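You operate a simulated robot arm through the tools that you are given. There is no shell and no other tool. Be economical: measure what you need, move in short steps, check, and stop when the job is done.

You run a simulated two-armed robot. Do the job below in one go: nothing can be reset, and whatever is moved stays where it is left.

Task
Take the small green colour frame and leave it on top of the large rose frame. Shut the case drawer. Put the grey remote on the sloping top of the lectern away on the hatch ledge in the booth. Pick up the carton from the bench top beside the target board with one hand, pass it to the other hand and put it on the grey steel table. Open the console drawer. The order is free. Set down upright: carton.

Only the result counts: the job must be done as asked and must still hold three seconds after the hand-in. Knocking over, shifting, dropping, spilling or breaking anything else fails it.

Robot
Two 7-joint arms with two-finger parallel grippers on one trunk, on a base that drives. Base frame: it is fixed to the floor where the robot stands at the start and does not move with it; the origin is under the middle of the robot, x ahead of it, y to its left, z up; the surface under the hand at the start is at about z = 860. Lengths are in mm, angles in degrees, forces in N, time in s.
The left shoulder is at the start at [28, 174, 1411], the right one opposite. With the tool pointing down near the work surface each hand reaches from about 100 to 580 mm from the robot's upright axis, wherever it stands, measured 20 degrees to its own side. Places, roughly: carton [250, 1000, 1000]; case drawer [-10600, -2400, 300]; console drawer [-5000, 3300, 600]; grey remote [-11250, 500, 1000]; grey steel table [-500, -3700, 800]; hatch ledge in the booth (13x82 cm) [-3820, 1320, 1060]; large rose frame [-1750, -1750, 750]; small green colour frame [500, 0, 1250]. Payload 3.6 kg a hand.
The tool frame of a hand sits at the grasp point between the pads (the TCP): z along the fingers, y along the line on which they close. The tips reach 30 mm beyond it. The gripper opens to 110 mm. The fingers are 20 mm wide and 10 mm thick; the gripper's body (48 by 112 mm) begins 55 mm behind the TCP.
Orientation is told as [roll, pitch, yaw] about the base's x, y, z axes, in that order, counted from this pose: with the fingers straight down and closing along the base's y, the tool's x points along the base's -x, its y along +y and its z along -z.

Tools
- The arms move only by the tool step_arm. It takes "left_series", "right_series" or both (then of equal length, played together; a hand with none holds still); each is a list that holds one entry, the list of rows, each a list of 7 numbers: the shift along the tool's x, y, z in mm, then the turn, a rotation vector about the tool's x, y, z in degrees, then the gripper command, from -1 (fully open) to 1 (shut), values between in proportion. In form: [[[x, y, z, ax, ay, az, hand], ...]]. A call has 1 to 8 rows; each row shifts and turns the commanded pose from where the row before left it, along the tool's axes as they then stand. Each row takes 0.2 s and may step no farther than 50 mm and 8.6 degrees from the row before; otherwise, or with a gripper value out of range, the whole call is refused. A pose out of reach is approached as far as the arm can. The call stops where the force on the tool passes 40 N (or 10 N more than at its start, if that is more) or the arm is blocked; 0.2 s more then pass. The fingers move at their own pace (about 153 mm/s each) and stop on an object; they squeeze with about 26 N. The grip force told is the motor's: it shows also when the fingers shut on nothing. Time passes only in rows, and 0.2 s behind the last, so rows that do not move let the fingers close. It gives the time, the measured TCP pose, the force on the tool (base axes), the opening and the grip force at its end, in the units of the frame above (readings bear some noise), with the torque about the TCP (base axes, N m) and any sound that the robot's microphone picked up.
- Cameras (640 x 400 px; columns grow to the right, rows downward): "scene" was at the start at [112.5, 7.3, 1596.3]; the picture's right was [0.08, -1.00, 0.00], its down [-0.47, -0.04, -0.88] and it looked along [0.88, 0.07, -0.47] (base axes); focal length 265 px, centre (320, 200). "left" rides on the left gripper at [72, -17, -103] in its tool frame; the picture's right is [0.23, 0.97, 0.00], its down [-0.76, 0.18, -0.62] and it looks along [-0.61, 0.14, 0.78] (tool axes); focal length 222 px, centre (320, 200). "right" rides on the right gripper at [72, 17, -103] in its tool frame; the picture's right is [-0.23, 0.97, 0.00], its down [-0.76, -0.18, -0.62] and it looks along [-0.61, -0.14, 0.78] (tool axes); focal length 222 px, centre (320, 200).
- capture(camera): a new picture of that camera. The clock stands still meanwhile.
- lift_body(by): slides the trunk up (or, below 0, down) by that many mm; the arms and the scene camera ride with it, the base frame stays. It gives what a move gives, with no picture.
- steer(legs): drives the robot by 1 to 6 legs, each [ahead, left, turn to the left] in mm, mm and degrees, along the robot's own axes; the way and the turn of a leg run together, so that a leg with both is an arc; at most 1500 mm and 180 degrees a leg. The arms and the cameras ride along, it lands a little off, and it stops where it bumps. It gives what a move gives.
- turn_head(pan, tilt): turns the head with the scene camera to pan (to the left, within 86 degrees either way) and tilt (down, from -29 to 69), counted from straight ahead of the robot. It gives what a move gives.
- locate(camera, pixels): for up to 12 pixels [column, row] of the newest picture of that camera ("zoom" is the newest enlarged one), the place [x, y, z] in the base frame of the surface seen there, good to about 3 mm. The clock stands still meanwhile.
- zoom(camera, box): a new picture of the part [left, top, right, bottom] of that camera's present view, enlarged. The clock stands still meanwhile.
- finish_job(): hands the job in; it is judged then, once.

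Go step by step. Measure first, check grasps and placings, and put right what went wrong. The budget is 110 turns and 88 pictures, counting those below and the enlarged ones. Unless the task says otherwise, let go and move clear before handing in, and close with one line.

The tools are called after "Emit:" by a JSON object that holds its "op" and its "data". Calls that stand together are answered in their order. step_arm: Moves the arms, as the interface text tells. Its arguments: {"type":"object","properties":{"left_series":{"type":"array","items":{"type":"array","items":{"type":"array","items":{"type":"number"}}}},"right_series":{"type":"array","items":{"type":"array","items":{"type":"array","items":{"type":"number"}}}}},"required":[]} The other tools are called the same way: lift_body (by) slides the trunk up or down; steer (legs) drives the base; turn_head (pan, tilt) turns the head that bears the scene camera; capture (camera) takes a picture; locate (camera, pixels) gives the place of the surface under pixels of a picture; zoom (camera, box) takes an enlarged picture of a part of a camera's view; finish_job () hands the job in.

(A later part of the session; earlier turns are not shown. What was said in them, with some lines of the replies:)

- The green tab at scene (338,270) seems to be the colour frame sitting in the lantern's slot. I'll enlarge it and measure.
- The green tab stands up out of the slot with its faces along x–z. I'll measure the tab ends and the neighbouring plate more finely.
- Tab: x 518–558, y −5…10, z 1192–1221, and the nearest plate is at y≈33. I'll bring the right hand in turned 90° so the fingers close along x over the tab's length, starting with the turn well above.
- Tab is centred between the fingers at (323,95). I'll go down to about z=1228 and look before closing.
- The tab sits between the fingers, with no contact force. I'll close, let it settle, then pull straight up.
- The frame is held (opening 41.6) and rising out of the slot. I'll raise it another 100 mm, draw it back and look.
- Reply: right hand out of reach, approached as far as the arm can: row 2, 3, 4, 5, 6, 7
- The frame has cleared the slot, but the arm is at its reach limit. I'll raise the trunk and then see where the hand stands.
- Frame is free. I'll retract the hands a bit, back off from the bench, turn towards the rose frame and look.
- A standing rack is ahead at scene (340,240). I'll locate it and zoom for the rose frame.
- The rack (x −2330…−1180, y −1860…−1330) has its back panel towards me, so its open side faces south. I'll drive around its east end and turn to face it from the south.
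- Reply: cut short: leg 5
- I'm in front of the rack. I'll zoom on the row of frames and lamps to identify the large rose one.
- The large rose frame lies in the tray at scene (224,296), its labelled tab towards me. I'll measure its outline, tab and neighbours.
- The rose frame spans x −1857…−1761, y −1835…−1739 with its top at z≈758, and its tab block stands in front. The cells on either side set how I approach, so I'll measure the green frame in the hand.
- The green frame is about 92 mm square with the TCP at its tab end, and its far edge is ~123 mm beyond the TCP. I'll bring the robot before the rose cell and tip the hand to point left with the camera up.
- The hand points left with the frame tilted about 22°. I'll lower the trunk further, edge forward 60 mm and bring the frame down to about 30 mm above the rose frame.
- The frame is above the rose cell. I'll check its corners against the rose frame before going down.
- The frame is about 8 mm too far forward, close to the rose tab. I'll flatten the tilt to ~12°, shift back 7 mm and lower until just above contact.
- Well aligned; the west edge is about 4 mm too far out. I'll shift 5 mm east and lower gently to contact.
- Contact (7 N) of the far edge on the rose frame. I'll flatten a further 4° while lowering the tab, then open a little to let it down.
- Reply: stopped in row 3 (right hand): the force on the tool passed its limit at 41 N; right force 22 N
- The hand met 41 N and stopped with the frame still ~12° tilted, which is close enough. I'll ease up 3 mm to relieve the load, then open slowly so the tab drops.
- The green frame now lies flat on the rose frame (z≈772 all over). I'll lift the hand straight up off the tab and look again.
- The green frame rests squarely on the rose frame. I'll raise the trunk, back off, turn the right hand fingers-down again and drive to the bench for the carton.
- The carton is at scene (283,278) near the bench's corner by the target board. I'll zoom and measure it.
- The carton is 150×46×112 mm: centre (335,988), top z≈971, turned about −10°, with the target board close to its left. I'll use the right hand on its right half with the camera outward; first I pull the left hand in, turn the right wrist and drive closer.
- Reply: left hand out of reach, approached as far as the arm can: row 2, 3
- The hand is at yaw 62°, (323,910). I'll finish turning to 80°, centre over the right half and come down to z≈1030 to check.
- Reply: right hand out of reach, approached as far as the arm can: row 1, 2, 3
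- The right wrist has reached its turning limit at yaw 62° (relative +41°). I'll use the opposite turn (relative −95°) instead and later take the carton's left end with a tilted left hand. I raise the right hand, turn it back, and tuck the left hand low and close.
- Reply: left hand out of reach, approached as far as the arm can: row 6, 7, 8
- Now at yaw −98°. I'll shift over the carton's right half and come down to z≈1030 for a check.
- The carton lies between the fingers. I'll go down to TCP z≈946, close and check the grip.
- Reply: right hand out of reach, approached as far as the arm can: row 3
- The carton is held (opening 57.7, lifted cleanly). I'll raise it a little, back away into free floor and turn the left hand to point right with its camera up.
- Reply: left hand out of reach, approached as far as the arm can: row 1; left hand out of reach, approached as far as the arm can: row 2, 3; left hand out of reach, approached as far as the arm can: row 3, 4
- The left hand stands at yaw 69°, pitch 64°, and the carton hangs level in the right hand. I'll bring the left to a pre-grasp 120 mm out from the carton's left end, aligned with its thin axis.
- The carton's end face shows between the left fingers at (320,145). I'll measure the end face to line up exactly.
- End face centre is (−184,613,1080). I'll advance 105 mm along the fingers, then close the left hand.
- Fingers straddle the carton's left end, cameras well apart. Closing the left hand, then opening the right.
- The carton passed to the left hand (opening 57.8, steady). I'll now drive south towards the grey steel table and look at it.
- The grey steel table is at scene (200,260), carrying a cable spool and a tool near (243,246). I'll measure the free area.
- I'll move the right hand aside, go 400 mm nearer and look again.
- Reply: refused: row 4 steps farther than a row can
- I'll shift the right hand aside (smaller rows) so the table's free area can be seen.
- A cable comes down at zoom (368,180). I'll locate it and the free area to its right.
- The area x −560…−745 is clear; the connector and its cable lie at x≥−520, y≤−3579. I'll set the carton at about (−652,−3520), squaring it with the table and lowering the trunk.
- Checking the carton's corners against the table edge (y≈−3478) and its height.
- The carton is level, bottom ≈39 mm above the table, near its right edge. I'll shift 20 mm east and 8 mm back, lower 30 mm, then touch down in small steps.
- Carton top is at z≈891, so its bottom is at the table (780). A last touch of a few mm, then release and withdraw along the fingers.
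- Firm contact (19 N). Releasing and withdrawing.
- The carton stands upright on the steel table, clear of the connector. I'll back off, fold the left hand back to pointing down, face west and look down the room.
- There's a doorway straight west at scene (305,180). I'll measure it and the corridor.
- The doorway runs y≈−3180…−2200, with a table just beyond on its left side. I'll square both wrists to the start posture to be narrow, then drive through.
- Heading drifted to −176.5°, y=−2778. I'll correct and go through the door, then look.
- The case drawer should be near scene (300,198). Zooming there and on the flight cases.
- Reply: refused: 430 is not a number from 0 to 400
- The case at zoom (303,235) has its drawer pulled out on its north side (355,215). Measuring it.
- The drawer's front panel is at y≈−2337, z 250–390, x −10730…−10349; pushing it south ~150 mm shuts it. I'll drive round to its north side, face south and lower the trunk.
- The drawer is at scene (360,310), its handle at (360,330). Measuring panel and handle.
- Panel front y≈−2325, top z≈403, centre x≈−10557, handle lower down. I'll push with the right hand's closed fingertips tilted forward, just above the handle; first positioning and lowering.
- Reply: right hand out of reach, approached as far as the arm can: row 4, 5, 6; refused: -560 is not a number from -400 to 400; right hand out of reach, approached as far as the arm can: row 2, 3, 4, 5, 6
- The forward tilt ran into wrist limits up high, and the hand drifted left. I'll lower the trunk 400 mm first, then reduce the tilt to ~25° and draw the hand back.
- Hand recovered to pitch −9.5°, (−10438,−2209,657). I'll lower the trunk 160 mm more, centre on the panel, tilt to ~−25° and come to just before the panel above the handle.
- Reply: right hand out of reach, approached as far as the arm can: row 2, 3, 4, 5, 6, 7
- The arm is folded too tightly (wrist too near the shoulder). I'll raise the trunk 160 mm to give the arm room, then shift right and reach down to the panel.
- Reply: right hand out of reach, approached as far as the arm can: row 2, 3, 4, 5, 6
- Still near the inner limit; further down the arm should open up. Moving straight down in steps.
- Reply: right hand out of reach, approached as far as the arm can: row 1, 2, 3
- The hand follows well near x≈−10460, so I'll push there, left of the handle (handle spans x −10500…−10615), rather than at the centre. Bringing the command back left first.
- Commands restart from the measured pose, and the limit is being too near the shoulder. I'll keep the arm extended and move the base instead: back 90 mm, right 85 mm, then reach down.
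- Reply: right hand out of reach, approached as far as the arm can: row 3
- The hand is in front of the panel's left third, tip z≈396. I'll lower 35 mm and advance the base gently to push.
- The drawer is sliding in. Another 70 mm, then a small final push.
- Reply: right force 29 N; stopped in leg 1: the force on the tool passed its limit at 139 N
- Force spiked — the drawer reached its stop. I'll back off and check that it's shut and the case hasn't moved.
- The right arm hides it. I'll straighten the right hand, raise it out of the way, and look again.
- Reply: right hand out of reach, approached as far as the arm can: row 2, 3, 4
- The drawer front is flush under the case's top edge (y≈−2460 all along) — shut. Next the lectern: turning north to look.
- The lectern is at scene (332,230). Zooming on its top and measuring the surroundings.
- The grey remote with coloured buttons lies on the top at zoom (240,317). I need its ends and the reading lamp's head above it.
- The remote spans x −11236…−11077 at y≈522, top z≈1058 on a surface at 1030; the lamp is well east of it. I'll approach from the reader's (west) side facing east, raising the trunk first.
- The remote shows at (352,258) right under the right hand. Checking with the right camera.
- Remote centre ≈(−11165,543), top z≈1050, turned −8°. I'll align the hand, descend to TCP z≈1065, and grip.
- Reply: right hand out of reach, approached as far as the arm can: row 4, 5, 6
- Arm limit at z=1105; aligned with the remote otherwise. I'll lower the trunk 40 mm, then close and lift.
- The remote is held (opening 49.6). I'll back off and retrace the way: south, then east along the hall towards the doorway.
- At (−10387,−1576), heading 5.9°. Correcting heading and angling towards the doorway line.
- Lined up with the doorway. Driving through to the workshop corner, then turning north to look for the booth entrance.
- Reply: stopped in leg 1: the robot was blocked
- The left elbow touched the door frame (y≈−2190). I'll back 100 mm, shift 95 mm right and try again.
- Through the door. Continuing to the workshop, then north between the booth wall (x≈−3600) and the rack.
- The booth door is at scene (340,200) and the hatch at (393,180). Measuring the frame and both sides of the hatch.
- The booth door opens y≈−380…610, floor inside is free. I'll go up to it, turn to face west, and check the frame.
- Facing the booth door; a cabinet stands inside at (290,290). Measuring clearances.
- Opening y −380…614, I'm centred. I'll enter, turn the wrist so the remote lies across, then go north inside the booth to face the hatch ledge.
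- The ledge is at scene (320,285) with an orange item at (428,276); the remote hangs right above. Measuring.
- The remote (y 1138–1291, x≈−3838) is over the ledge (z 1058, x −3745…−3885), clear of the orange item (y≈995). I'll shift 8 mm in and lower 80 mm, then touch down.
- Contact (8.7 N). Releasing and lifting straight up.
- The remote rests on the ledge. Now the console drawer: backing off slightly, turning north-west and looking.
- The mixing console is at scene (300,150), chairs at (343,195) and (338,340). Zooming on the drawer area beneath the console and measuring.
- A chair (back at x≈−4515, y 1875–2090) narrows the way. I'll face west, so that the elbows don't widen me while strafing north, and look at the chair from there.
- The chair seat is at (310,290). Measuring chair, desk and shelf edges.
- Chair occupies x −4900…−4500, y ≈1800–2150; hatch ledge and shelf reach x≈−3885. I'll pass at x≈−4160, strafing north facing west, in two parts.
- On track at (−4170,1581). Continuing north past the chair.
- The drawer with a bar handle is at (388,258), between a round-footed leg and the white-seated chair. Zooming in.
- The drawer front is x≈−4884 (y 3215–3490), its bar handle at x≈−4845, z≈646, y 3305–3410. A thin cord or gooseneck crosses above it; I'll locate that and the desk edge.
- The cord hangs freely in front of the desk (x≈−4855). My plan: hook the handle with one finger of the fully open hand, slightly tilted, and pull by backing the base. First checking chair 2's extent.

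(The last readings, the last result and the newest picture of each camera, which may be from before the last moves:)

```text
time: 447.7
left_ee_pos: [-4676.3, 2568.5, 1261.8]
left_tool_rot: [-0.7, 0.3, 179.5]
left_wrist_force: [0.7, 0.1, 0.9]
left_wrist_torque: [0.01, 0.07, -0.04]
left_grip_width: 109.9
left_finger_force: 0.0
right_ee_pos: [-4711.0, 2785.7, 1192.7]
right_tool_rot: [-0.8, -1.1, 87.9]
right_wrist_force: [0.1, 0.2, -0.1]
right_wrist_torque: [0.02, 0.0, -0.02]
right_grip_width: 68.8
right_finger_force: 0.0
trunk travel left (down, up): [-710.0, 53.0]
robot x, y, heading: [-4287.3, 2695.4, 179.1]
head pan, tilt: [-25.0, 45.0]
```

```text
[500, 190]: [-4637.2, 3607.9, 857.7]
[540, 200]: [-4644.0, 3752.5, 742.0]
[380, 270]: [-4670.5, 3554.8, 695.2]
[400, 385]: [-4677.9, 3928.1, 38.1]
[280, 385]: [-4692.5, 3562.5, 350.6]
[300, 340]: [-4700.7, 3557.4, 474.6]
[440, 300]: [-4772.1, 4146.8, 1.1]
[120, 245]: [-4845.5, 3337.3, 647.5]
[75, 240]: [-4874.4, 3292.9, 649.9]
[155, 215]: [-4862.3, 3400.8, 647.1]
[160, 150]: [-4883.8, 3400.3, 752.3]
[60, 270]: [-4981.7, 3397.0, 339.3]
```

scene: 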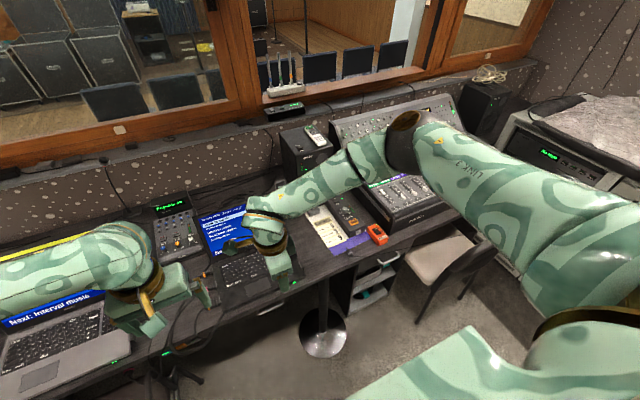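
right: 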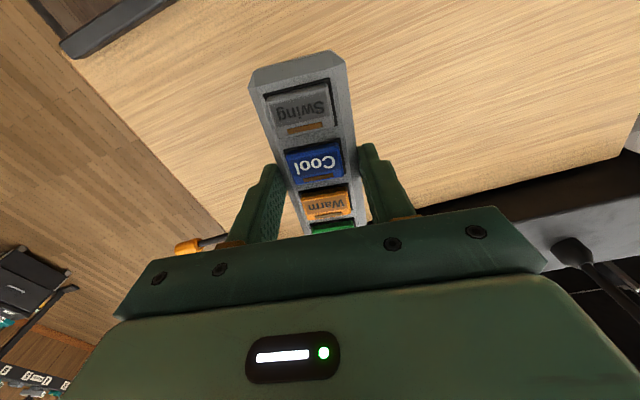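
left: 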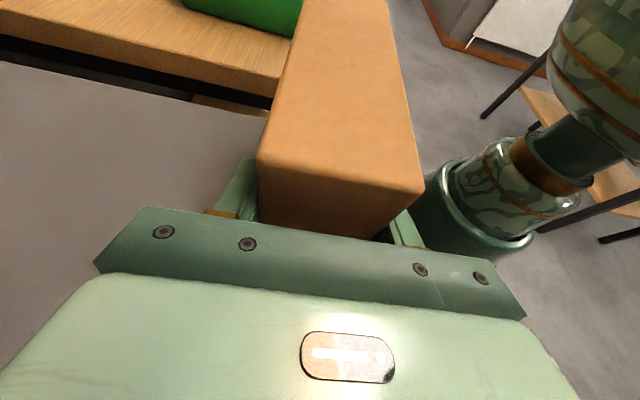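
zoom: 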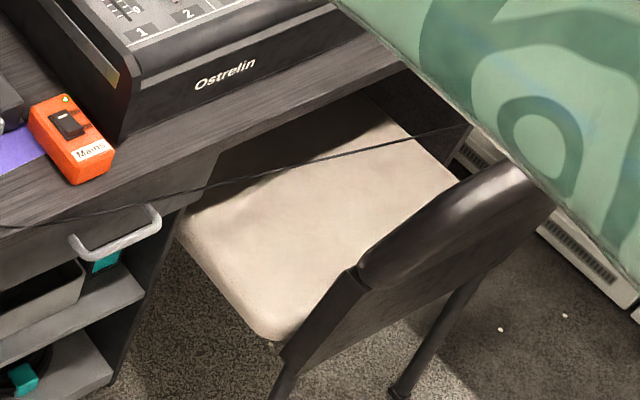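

Chair 2's back is at x≈−4640, y 3555–3930, top z 858 — clear of my plan. Strafing to the drawer, lowering the trunk and tilting the open right hand 12° forward.

Emit:
{"op": "steer", "data": {"legs": [[0, -565, 0.9], [70, 0, 0]]}}

Emit:
{"op": "lift_body", "data": {"by": -345}}

Emit:
{"op": "step_arm", "data": {"right_series": [[[0, 0, 0, -6, 0, 0, -1], [0, 0, 0, -6, 0, 0, -1], [0, 0, 0, 0, 0, 0, -1]]]}}

Emit:
{"op": "turn_head", "data": {"pan": -10, "tilt": 55}}

Emit:
{"op": "capture", "data": {"camera": "scene"}}

```text
time: 451.5
left_ee_pos: [-4728.5, 3107.5, 1265.7]
left_tool_rot: [-0.6, -0.2, -179.2]
left_wrist_force: [0.2, 0.3, 0.0]
left_wrist_torque: [-0.01, 0.02, -0.04]
left_grip_width: 110.1
left_finger_force: 0.2
right_ee_pos: [-4769.1, 3324.0, 1196.6]
right_tool_rot: [-0.4, -1.1, 89.4]
right_wrist_force: [0.8, -0.4, 0.3]
right_wrist_torque: [0.01, 0.06, 0.0]
right_grip_width: 68.9
right_finger_force: 0.0
trunk travel left (down, up): [-710.0, 53.0]
robot x, y, heading: [-4360.8, 3246.3, -179.4]
head pan, tilt: [-25.0, 45.0]
```

```text
time: 454.9
left_ee_pos: [-4738.5, 3107.2, 917.6]
left_tool_rot: [-0.7, 0.3, -179.2]
left_wrist_force: [-0.6, -0.1, -0.9]
left_wrist_torque: [-0.02, -0.01, 0.03]
left_grip_width: 110.3
left_finger_force: 0.0
right_ee_pos: [-4780.1, 3322.2, 849.3]
right_tool_rot: [-0.9, -1.1, 89.4]
right_wrist_force: [-0.7, -0.1, 0.2]
right_wrist_torque: [0.01, 0.0, 0.0]
right_grip_width: 68.9
right_finger_force: 0.1
trunk travel left (down, up): [-365.0, 398.0]
robot x, y, heading: [-4356.6, 3236.4, -179.8]
head pan, tilt: [-25.0, 45.0]
```

```text
time: 455.7
left_ee_pos: [-4738.3, 3106.8, 918.3]
left_tool_rot: [-0.5, 0.3, -179.2]
left_wrist_force: [0.7, 0.2, 0.2]
left_wrist_torque: [0.04, 0.04, 0.0]
left_grip_width: 109.8
left_finger_force: 0.0
right_ee_pos: [-4777.7, 3323.3, 848.9]
right_tool_rot: [11.1, -1.1, 89.4]
right_wrist_force: [-0.1, -0.6, 0.1]
right_wrist_torque: [0.05, 0.02, -0.01]
right_grip_width: 110.1
right_finger_force: 0.1
trunk travel left (down, up): [-365.0, 398.0]
robot x, y, heading: [-4356.8, 3243.8, -179.3]
head pan, tilt: [-25.0, 45.0]
```

```text
time: 456.4
left_ee_pos: [-4739.1, 3107.0, 917.5]
left_tool_rot: [-0.7, 0.3, -179.1]
left_wrist_force: [0.0, 0.1, 0.4]
left_wrist_torque: [0.04, -0.02, 0.01]
left_grip_width: 110.3
left_finger_force: 0.0
right_ee_pos: [-4779.6, 3322.7, 848.9]
right_tool_rot: [11.1, -1.1, 89.5]
right_wrist_force: [0.4, -0.1, 0.0]
right_wrist_torque: [0.01, -0.01, -0.01]
right_grip_width: 109.9
right_finger_force: 0.1
trunk travel left (down, up): [-365.0, 398.0]
robot x, y, heading: [-4356.6, 3244.8, -179.6]
head pan, tilt: [-10.0, 55.0]
```

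```text
7 pictures are left
```

scene: 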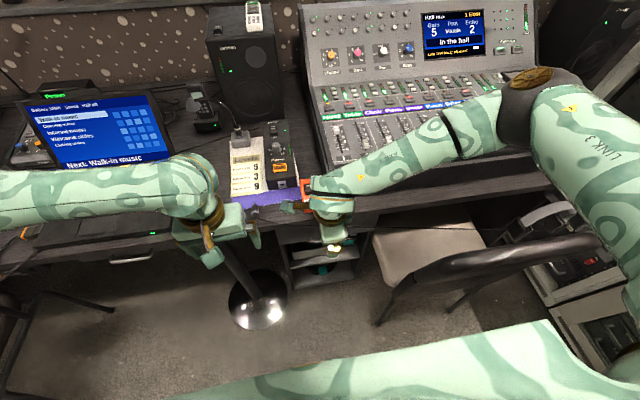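

Hand tilted 11° and open, above the handle. Checking the elbow's clearance to the console before going down.

Emit:
{"op": "locate", "data": {"camera": "scene", "pixels": [[530, 80], [500, 130], [420, 160], [545, 130], [420, 100], [480, 70], [340, 220], [325, 265], [350, 268], [450, 255], [250, 250], [300, 235]]}}

```text
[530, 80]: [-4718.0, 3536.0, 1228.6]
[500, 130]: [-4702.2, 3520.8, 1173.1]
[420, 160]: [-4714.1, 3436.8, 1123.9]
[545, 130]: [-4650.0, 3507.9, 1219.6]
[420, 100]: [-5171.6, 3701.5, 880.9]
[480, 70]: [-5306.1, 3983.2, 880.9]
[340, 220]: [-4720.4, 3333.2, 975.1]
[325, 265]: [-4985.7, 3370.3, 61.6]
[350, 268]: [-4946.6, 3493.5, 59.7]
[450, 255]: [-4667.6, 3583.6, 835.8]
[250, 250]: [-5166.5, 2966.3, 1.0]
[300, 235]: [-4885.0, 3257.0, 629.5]
```

Elbow is at z≈1228, well clear. Moving down to the pre-insert point and looking with the right camera.

Emit:
{"op": "step_arm", "data": {"right_series": [[[-9, -5, 31, 0, 0, 0, -1], [-9, -5, 31, 0, 0, 0, -1], [-8, -5, 31, 0, 0, 0, -1], [0, 0, 0, 0, 0, 0, -1]]]}}

Emit:
{"op": "zoom", "data": {"camera": "scene", "box": [240, 170, 440, 295]}}

```text
time: 457.4
left_ee_pos: [-4739.3, 3106.6, 917.5]
left_tool_rot: [-0.6, 0.3, -179.3]
left_wrist_force: [0.5, 0.4, -0.7]
left_wrist_torque: [-0.01, 0.01, 0.03]
left_grip_width: 110.1
left_finger_force: 0.1
right_ee_pos: [-4783.7, 3349.3, 754.6]
right_tool_rot: [11.2, -1.1, 89.4]
right_wrist_force: [-0.5, 0.2, 0.4]
right_wrist_torque: [0.02, -0.01, 0.01]
right_grip_width: 110.1
right_finger_force: 0.0
trunk travel left (down, up): [-365.0, 398.0]
robot x, y, heading: [-4358.8, 3243.2, -179.5]
head pan, tilt: [-10.0, 55.0]
```

```text
3.20 times, centred on (340, 232) of scene
```

zoom: 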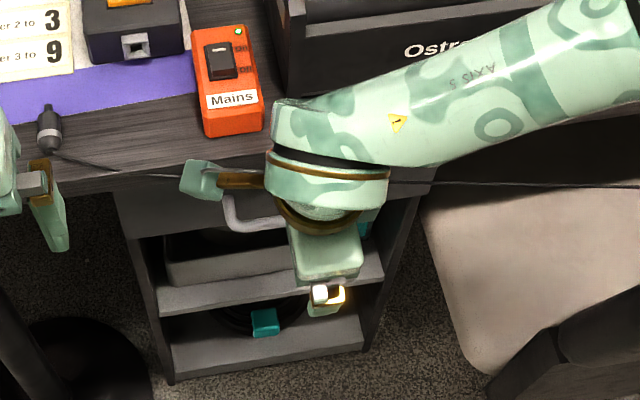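

The handle's left end shows at zoom (235,215), the hand is over its middle. Inserting along the tilted finger axis.

Emit:
{"op": "step_arm", "data": {"right_series": [[[0, 0, 30, 0, 0, 0, -1], [0, 0, 25, 0, 0, 0, -1], [0, 0, 20, 0, 0, 0, -1], [0, 0, 15, 0, 0, 0, -1], [0, 0, 10, 0, 0, 0, -1], [0, 0, 0, 0, 0, 0, -1]]]}}

Emit:
{"op": "zoom", "data": {"camera": "right", "box": [160, 60, 480, 260]}}

```text
time: 458.8
left_ee_pos: [-4739.7, 3106.7, 916.9]
left_tool_rot: [-0.5, 0.3, -179.2]
left_wrist_force: [-0.2, -0.5, -1.2]
left_wrist_torque: [-0.03, -0.01, 0.0]
left_grip_width: 110.0
left_finger_force: 0.1
right_ee_pos: [-4801.4, 3351.0, 658.0]
right_tool_rot: [11.1, -1.2, 89.4]
right_wrist_force: [-0.1, -0.4, 0.5]
right_wrist_torque: [0.0, 0.01, 0.0]
right_grip_width: 110.0
right_finger_force: 0.0
trunk travel left (down, up): [-365.0, 398.0]
robot x, y, heading: [-4358.1, 3242.9, -179.7]
head pan, tilt: [-10.0, 55.0]
```

```text
2.00 times, centred on (320, 160) of right
```

zoom: 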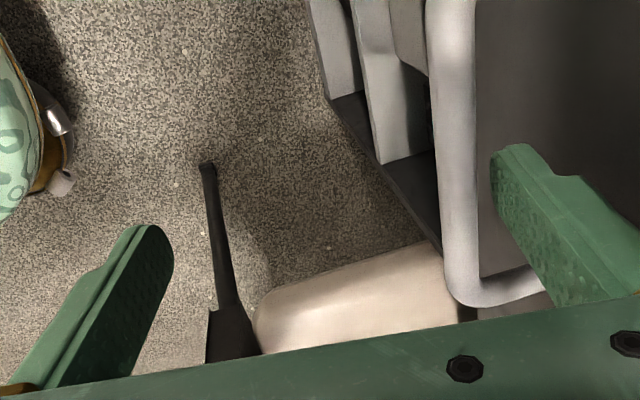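

The finger sits between the bar and the drawer front. Pulling by backing the base.

Emit:
{"op": "steer", "data": {"legs": [[-60, 0, 0]]}}

Emit:
{"op": "steer", "data": {"legs": [[-100, 0, 0]]}}

Emit:
{"op": "zoom", "data": {"camera": "scene", "box": [200, 170, 480, 345]}}

```text
time: 459.8
left_ee_pos: [-4676.1, 3108.1, 918.2]
left_tool_rot: [-0.6, 0.1, -179.2]
left_wrist_force: [0.8, 0.2, -0.3]
left_wrist_torque: [0.02, 0.01, -0.02]
left_grip_width: 110.0
left_finger_force: 0.0
right_ee_pos: [-4740.8, 3351.6, 659.1]
right_tool_rot: [11.2, -1.1, 89.4]
right_wrist_force: [-0.2, 0.9, 1.3]
right_wrist_torque: [-0.02, 0.0, 0.02]
right_grip_width: 109.9
right_finger_force: 0.0
trunk travel left (down, up): [-365.0, 398.0]
robot x, y, heading: [-4295.5, 3242.9, -179.3]
head pan, tilt: [-10.0, 55.0]
```

```text
time: 461.0
left_ee_pos: [-4574.1, 3108.3, 916.7]
left_tool_rot: [-0.6, 0.2, -179.1]
left_wrist_force: [-0.3, 0.5, 0.5]
left_wrist_torque: [0.02, 0.01, 0.0]
left_grip_width: 110.1
left_finger_force: 0.1
right_ee_pos: [-4637.1, 3351.5, 658.7]
right_tool_rot: [11.3, -1.1, 89.4]
right_wrist_force: [0.3, -0.1, 0.2]
right_wrist_torque: [0.02, 0.05, 0.02]
right_grip_width: 110.2
right_finger_force: 0.0
trunk travel left (down, up): [-365.0, 398.0]
robot x, y, heading: [-4196.0, 3241.4, -179.5]
head pan, tilt: [-10.0, 55.0]
```

```text
2.29 times, centred on (340, 258) of scene
```

zoom: 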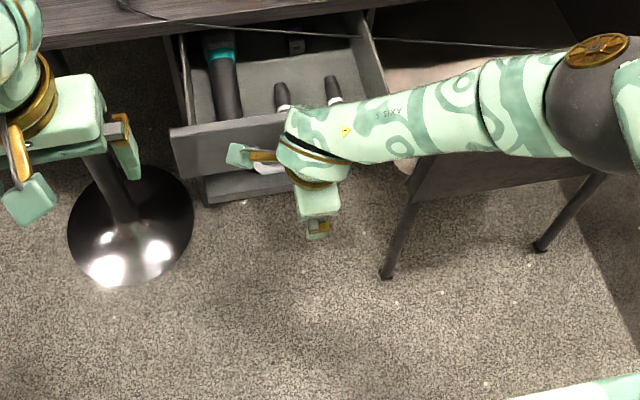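

The drawer is well out. Measuring how far, before a little more pull.

Emit:
{"op": "locate", "data": {"camera": "zoom", "pixels": [[180, 135], [250, 125], [200, 40], [180, 160], [360, 40], [420, 200], [460, 110]]}}

Emit:
{"op": "steer", "data": {"legs": [[-50, 0, 0]]}}

```text
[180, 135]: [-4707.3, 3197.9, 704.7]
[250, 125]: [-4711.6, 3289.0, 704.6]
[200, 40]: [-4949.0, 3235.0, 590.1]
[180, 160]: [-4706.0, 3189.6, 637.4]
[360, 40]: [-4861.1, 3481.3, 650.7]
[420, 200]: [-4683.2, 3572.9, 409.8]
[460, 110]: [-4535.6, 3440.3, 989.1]
```

```text
time: 461.9
left_ee_pos: [-4523.5, 3108.9, 917.3]
left_tool_rot: [-0.6, 0.2, -179.1]
left_wrist_force: [0.2, 0.6, 0.0]
left_wrist_torque: [-0.01, 0.01, -0.03]
left_grip_width: 109.8
left_finger_force: 0.0
right_ee_pos: [-4586.4, 3352.2, 658.4]
right_tool_rot: [11.2, -1.2, 89.4]
right_wrist_force: [0.6, -0.3, 0.4]
right_wrist_torque: [0.02, 0.0, 0.03]
right_grip_width: 109.8
right_finger_force: 0.0
trunk travel left (down, up): [-365.0, 398.0]
robot x, y, heading: [-4140.5, 3241.6, -179.5]
head pan, tilt: [-10.0, 55.0]
```

About 227 mm open with no stop felt yet. Pulling a bit further with the arm, watching for the stop.

Emit:
{"op": "step_arm", "data": {"right_series": [[[0, -19.6, -3.9, 0, 0, 0, -1], [0, -19.6, -3.9, 0, 0, 0, -1], [0, -19.6, -3.9, 0, 0, 0, -1], [0, 0, 0, 0, 0, 0, -1]]]}}

Emit:
{"op": "zoom", "data": {"camera": "scene", "box": [200, 150, 480, 325]}}

Emit:
{"op": "locate", "data": {"camera": "zoom", "pixels": [[170, 230], [200, 220], [250, 215], [200, 120], [350, 100], [300, 60]]}}

```text
time: 462.9
left_ee_pos: [-4524.7, 3108.0, 916.9]
left_tool_rot: [-0.6, 0.3, -179.1]
left_wrist_force: [0.6, 0.0, -0.7]
left_wrist_torque: [-0.01, 0.01, 0.02]
left_grip_width: 110.0
left_finger_force: 0.1
right_ee_pos: [-4526.3, 3351.0, 657.6]
right_tool_rot: [11.1, -1.0, 89.5]
right_wrist_force: [-0.9, -0.1, -0.6]
right_wrist_torque: [0.03, 0.01, -0.02]
right_grip_width: 109.8
right_finger_force: 0.0
trunk travel left (down, up): [-365.0, 398.0]
robot x, y, heading: [-4141.3, 3243.4, -179.2]
head pan, tilt: [-10.0, 55.0]
```

```text
2.29 times, centred on (340, 238) of scene
```

zoom: 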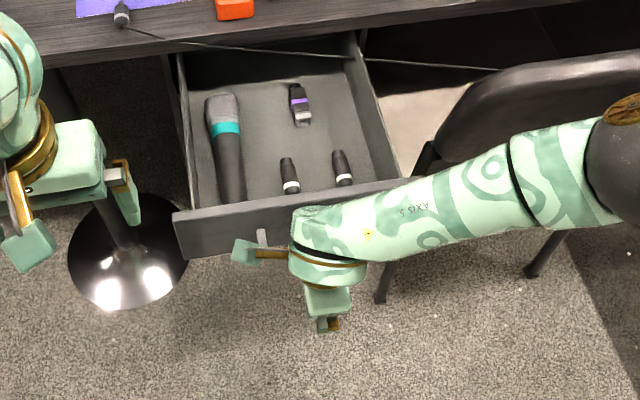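

```text
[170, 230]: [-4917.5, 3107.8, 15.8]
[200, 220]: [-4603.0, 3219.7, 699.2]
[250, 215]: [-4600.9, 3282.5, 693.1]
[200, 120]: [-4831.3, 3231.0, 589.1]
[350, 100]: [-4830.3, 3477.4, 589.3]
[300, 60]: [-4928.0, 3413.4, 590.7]
```

The drawer is out 282 mm. One more gentle pull of up to 36 mm to feel for the end stop.

Emit:
{"op": "step_arm", "data": {"right_series": [[[0, -11.8, -2.3, 0, 0, 0, -1], [0, -11.8, -2.3, 0, 0, 0, -1], [0, -11.8, -2.3, 0, 0, 0, -1], [0, 0, 0, 0, 0, 0, -1]]]}}

```text
time: 463.9
left_ee_pos: [-4524.6, 3109.1, 917.1]
left_tool_rot: [-0.6, 0.3, -179.1]
left_wrist_force: [0.7, 0.3, 1.0]
left_wrist_torque: [-0.01, 0.0, 0.03]
left_grip_width: 109.6
left_finger_force: 0.0
right_ee_pos: [-4492.2, 3352.6, 659.0]
right_tool_rot: [11.2, -1.1, 89.3]
right_wrist_force: [-7.4, 0.0, 0.9]
right_wrist_torque: [0.1, 0.24, 0.04]
right_grip_width: 109.9
right_finger_force: 0.0
trunk travel left (down, up): [-365.0, 398.0]
robot x, y, heading: [-4140.4, 3243.1, -179.2]
head pan, tilt: [-10.0, 55.0]
```

The end stop is felt (7 N): fully open. Unhooking: a few mm forward, then up along the finger axis.

Emit:
{"op": "step_arm", "data": {"right_series": [[[0, 8, 1.6, 0, 0, 0, -1], [0, 0, -15, 0, 0, 0, -1], [0, 0, -35, 0, 0, 0, -1], [0, 0, -45, 0, 0, 0, -1], [0, 0, -45, 0, 0, 0, -1], [0, 0, 0, 0, 0, 0, -1]]]}}

Emit:
{"op": "zoom", "data": {"camera": "scene", "box": [200, 150, 480, 325]}}

Emit:
{"op": "locate", "data": {"camera": "zoom", "pixels": [[200, 235], [200, 220], [200, 245], [250, 235], [120, 12], [230, 8]]}}

```text
time: 465.3
left_ee_pos: [-4524.8, 3108.2, 917.9]
left_tool_rot: [-0.7, 0.3, -179.2]
left_wrist_force: [-1.0, 0.0, -0.9]
left_wrist_torque: [0.0, 0.01, -0.01]
left_grip_width: 110.0
left_finger_force: 0.1
right_ee_pos: [-4470.9, 3347.7, 798.2]
right_tool_rot: [11.0, -1.2, 89.4]
right_wrist_force: [-0.3, 1.2, 0.4]
right_wrist_torque: [-0.01, 0.01, 0.0]
right_grip_width: 110.1
right_finger_force: 0.1
trunk travel left (down, up): [-365.0, 398.0]
robot x, y, heading: [-4141.8, 3247.0, -179.6]
head pan, tilt: [-10.0, 55.0]
```

```text
2.29 times, centred on (340, 238) of scene
```

zoom: 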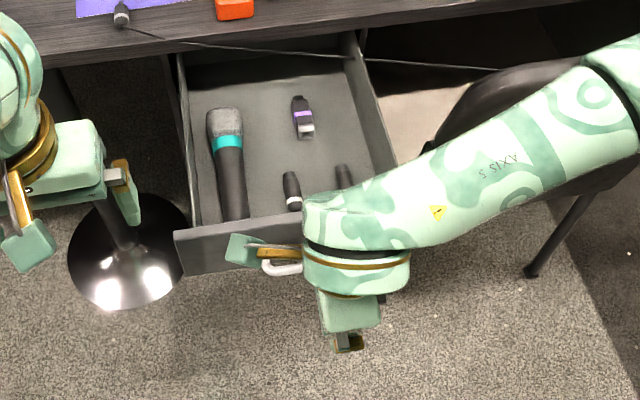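

```text
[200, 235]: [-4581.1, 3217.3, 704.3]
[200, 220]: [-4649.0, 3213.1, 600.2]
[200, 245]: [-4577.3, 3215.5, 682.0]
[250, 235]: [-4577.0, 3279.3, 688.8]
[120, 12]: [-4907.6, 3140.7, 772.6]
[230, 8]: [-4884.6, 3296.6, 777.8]
```

The drawer stays open about 305 mm, the plug at (−4908,3141) is unmoved, and the hand is clear above. Everything is done, so I raise the trunk a little and hand in.

Emit:
{"op": "lift_body", "data": {"by": 120}}

Emit:
{"op": "finish_job", "data": {}}

```text
time: 466.8
left_ee_pos: [-4524.8, 3108.1, 1038.2]
left_tool_rot: [-0.7, 0.3, -179.1]
left_wrist_force: [-0.2, 0.5, -0.5]
left_wrist_torque: [-0.01, 0.0, -0.01]
left_grip_width: 109.8
left_finger_force: 0.0
right_ee_pos: [-4473.6, 3349.9, 915.7]
right_tool_rot: [11.2, -1.1, 89.4]
right_wrist_force: [0.5, 0.2, -1.1]
right_wrist_torque: [0.01, 0.04, -0.01]
right_grip_width: 109.9
right_finger_force: 0.2
trunk travel left (down, up): [-485.0, 278.0]
robot x, y, heading: [-4143.6, 3248.5, -179.5]
head pan, tilt: [-10.0, 55.0]
```

```text
The job is handed in.
```

I've handed in the job with all five parts done: the green frame lies on the large rose frame, the case drawer is shut, the remote is on the hatch ledge, the carton was passed from right hand to left and stands upright on the steel table, and the console drawer is fully open.
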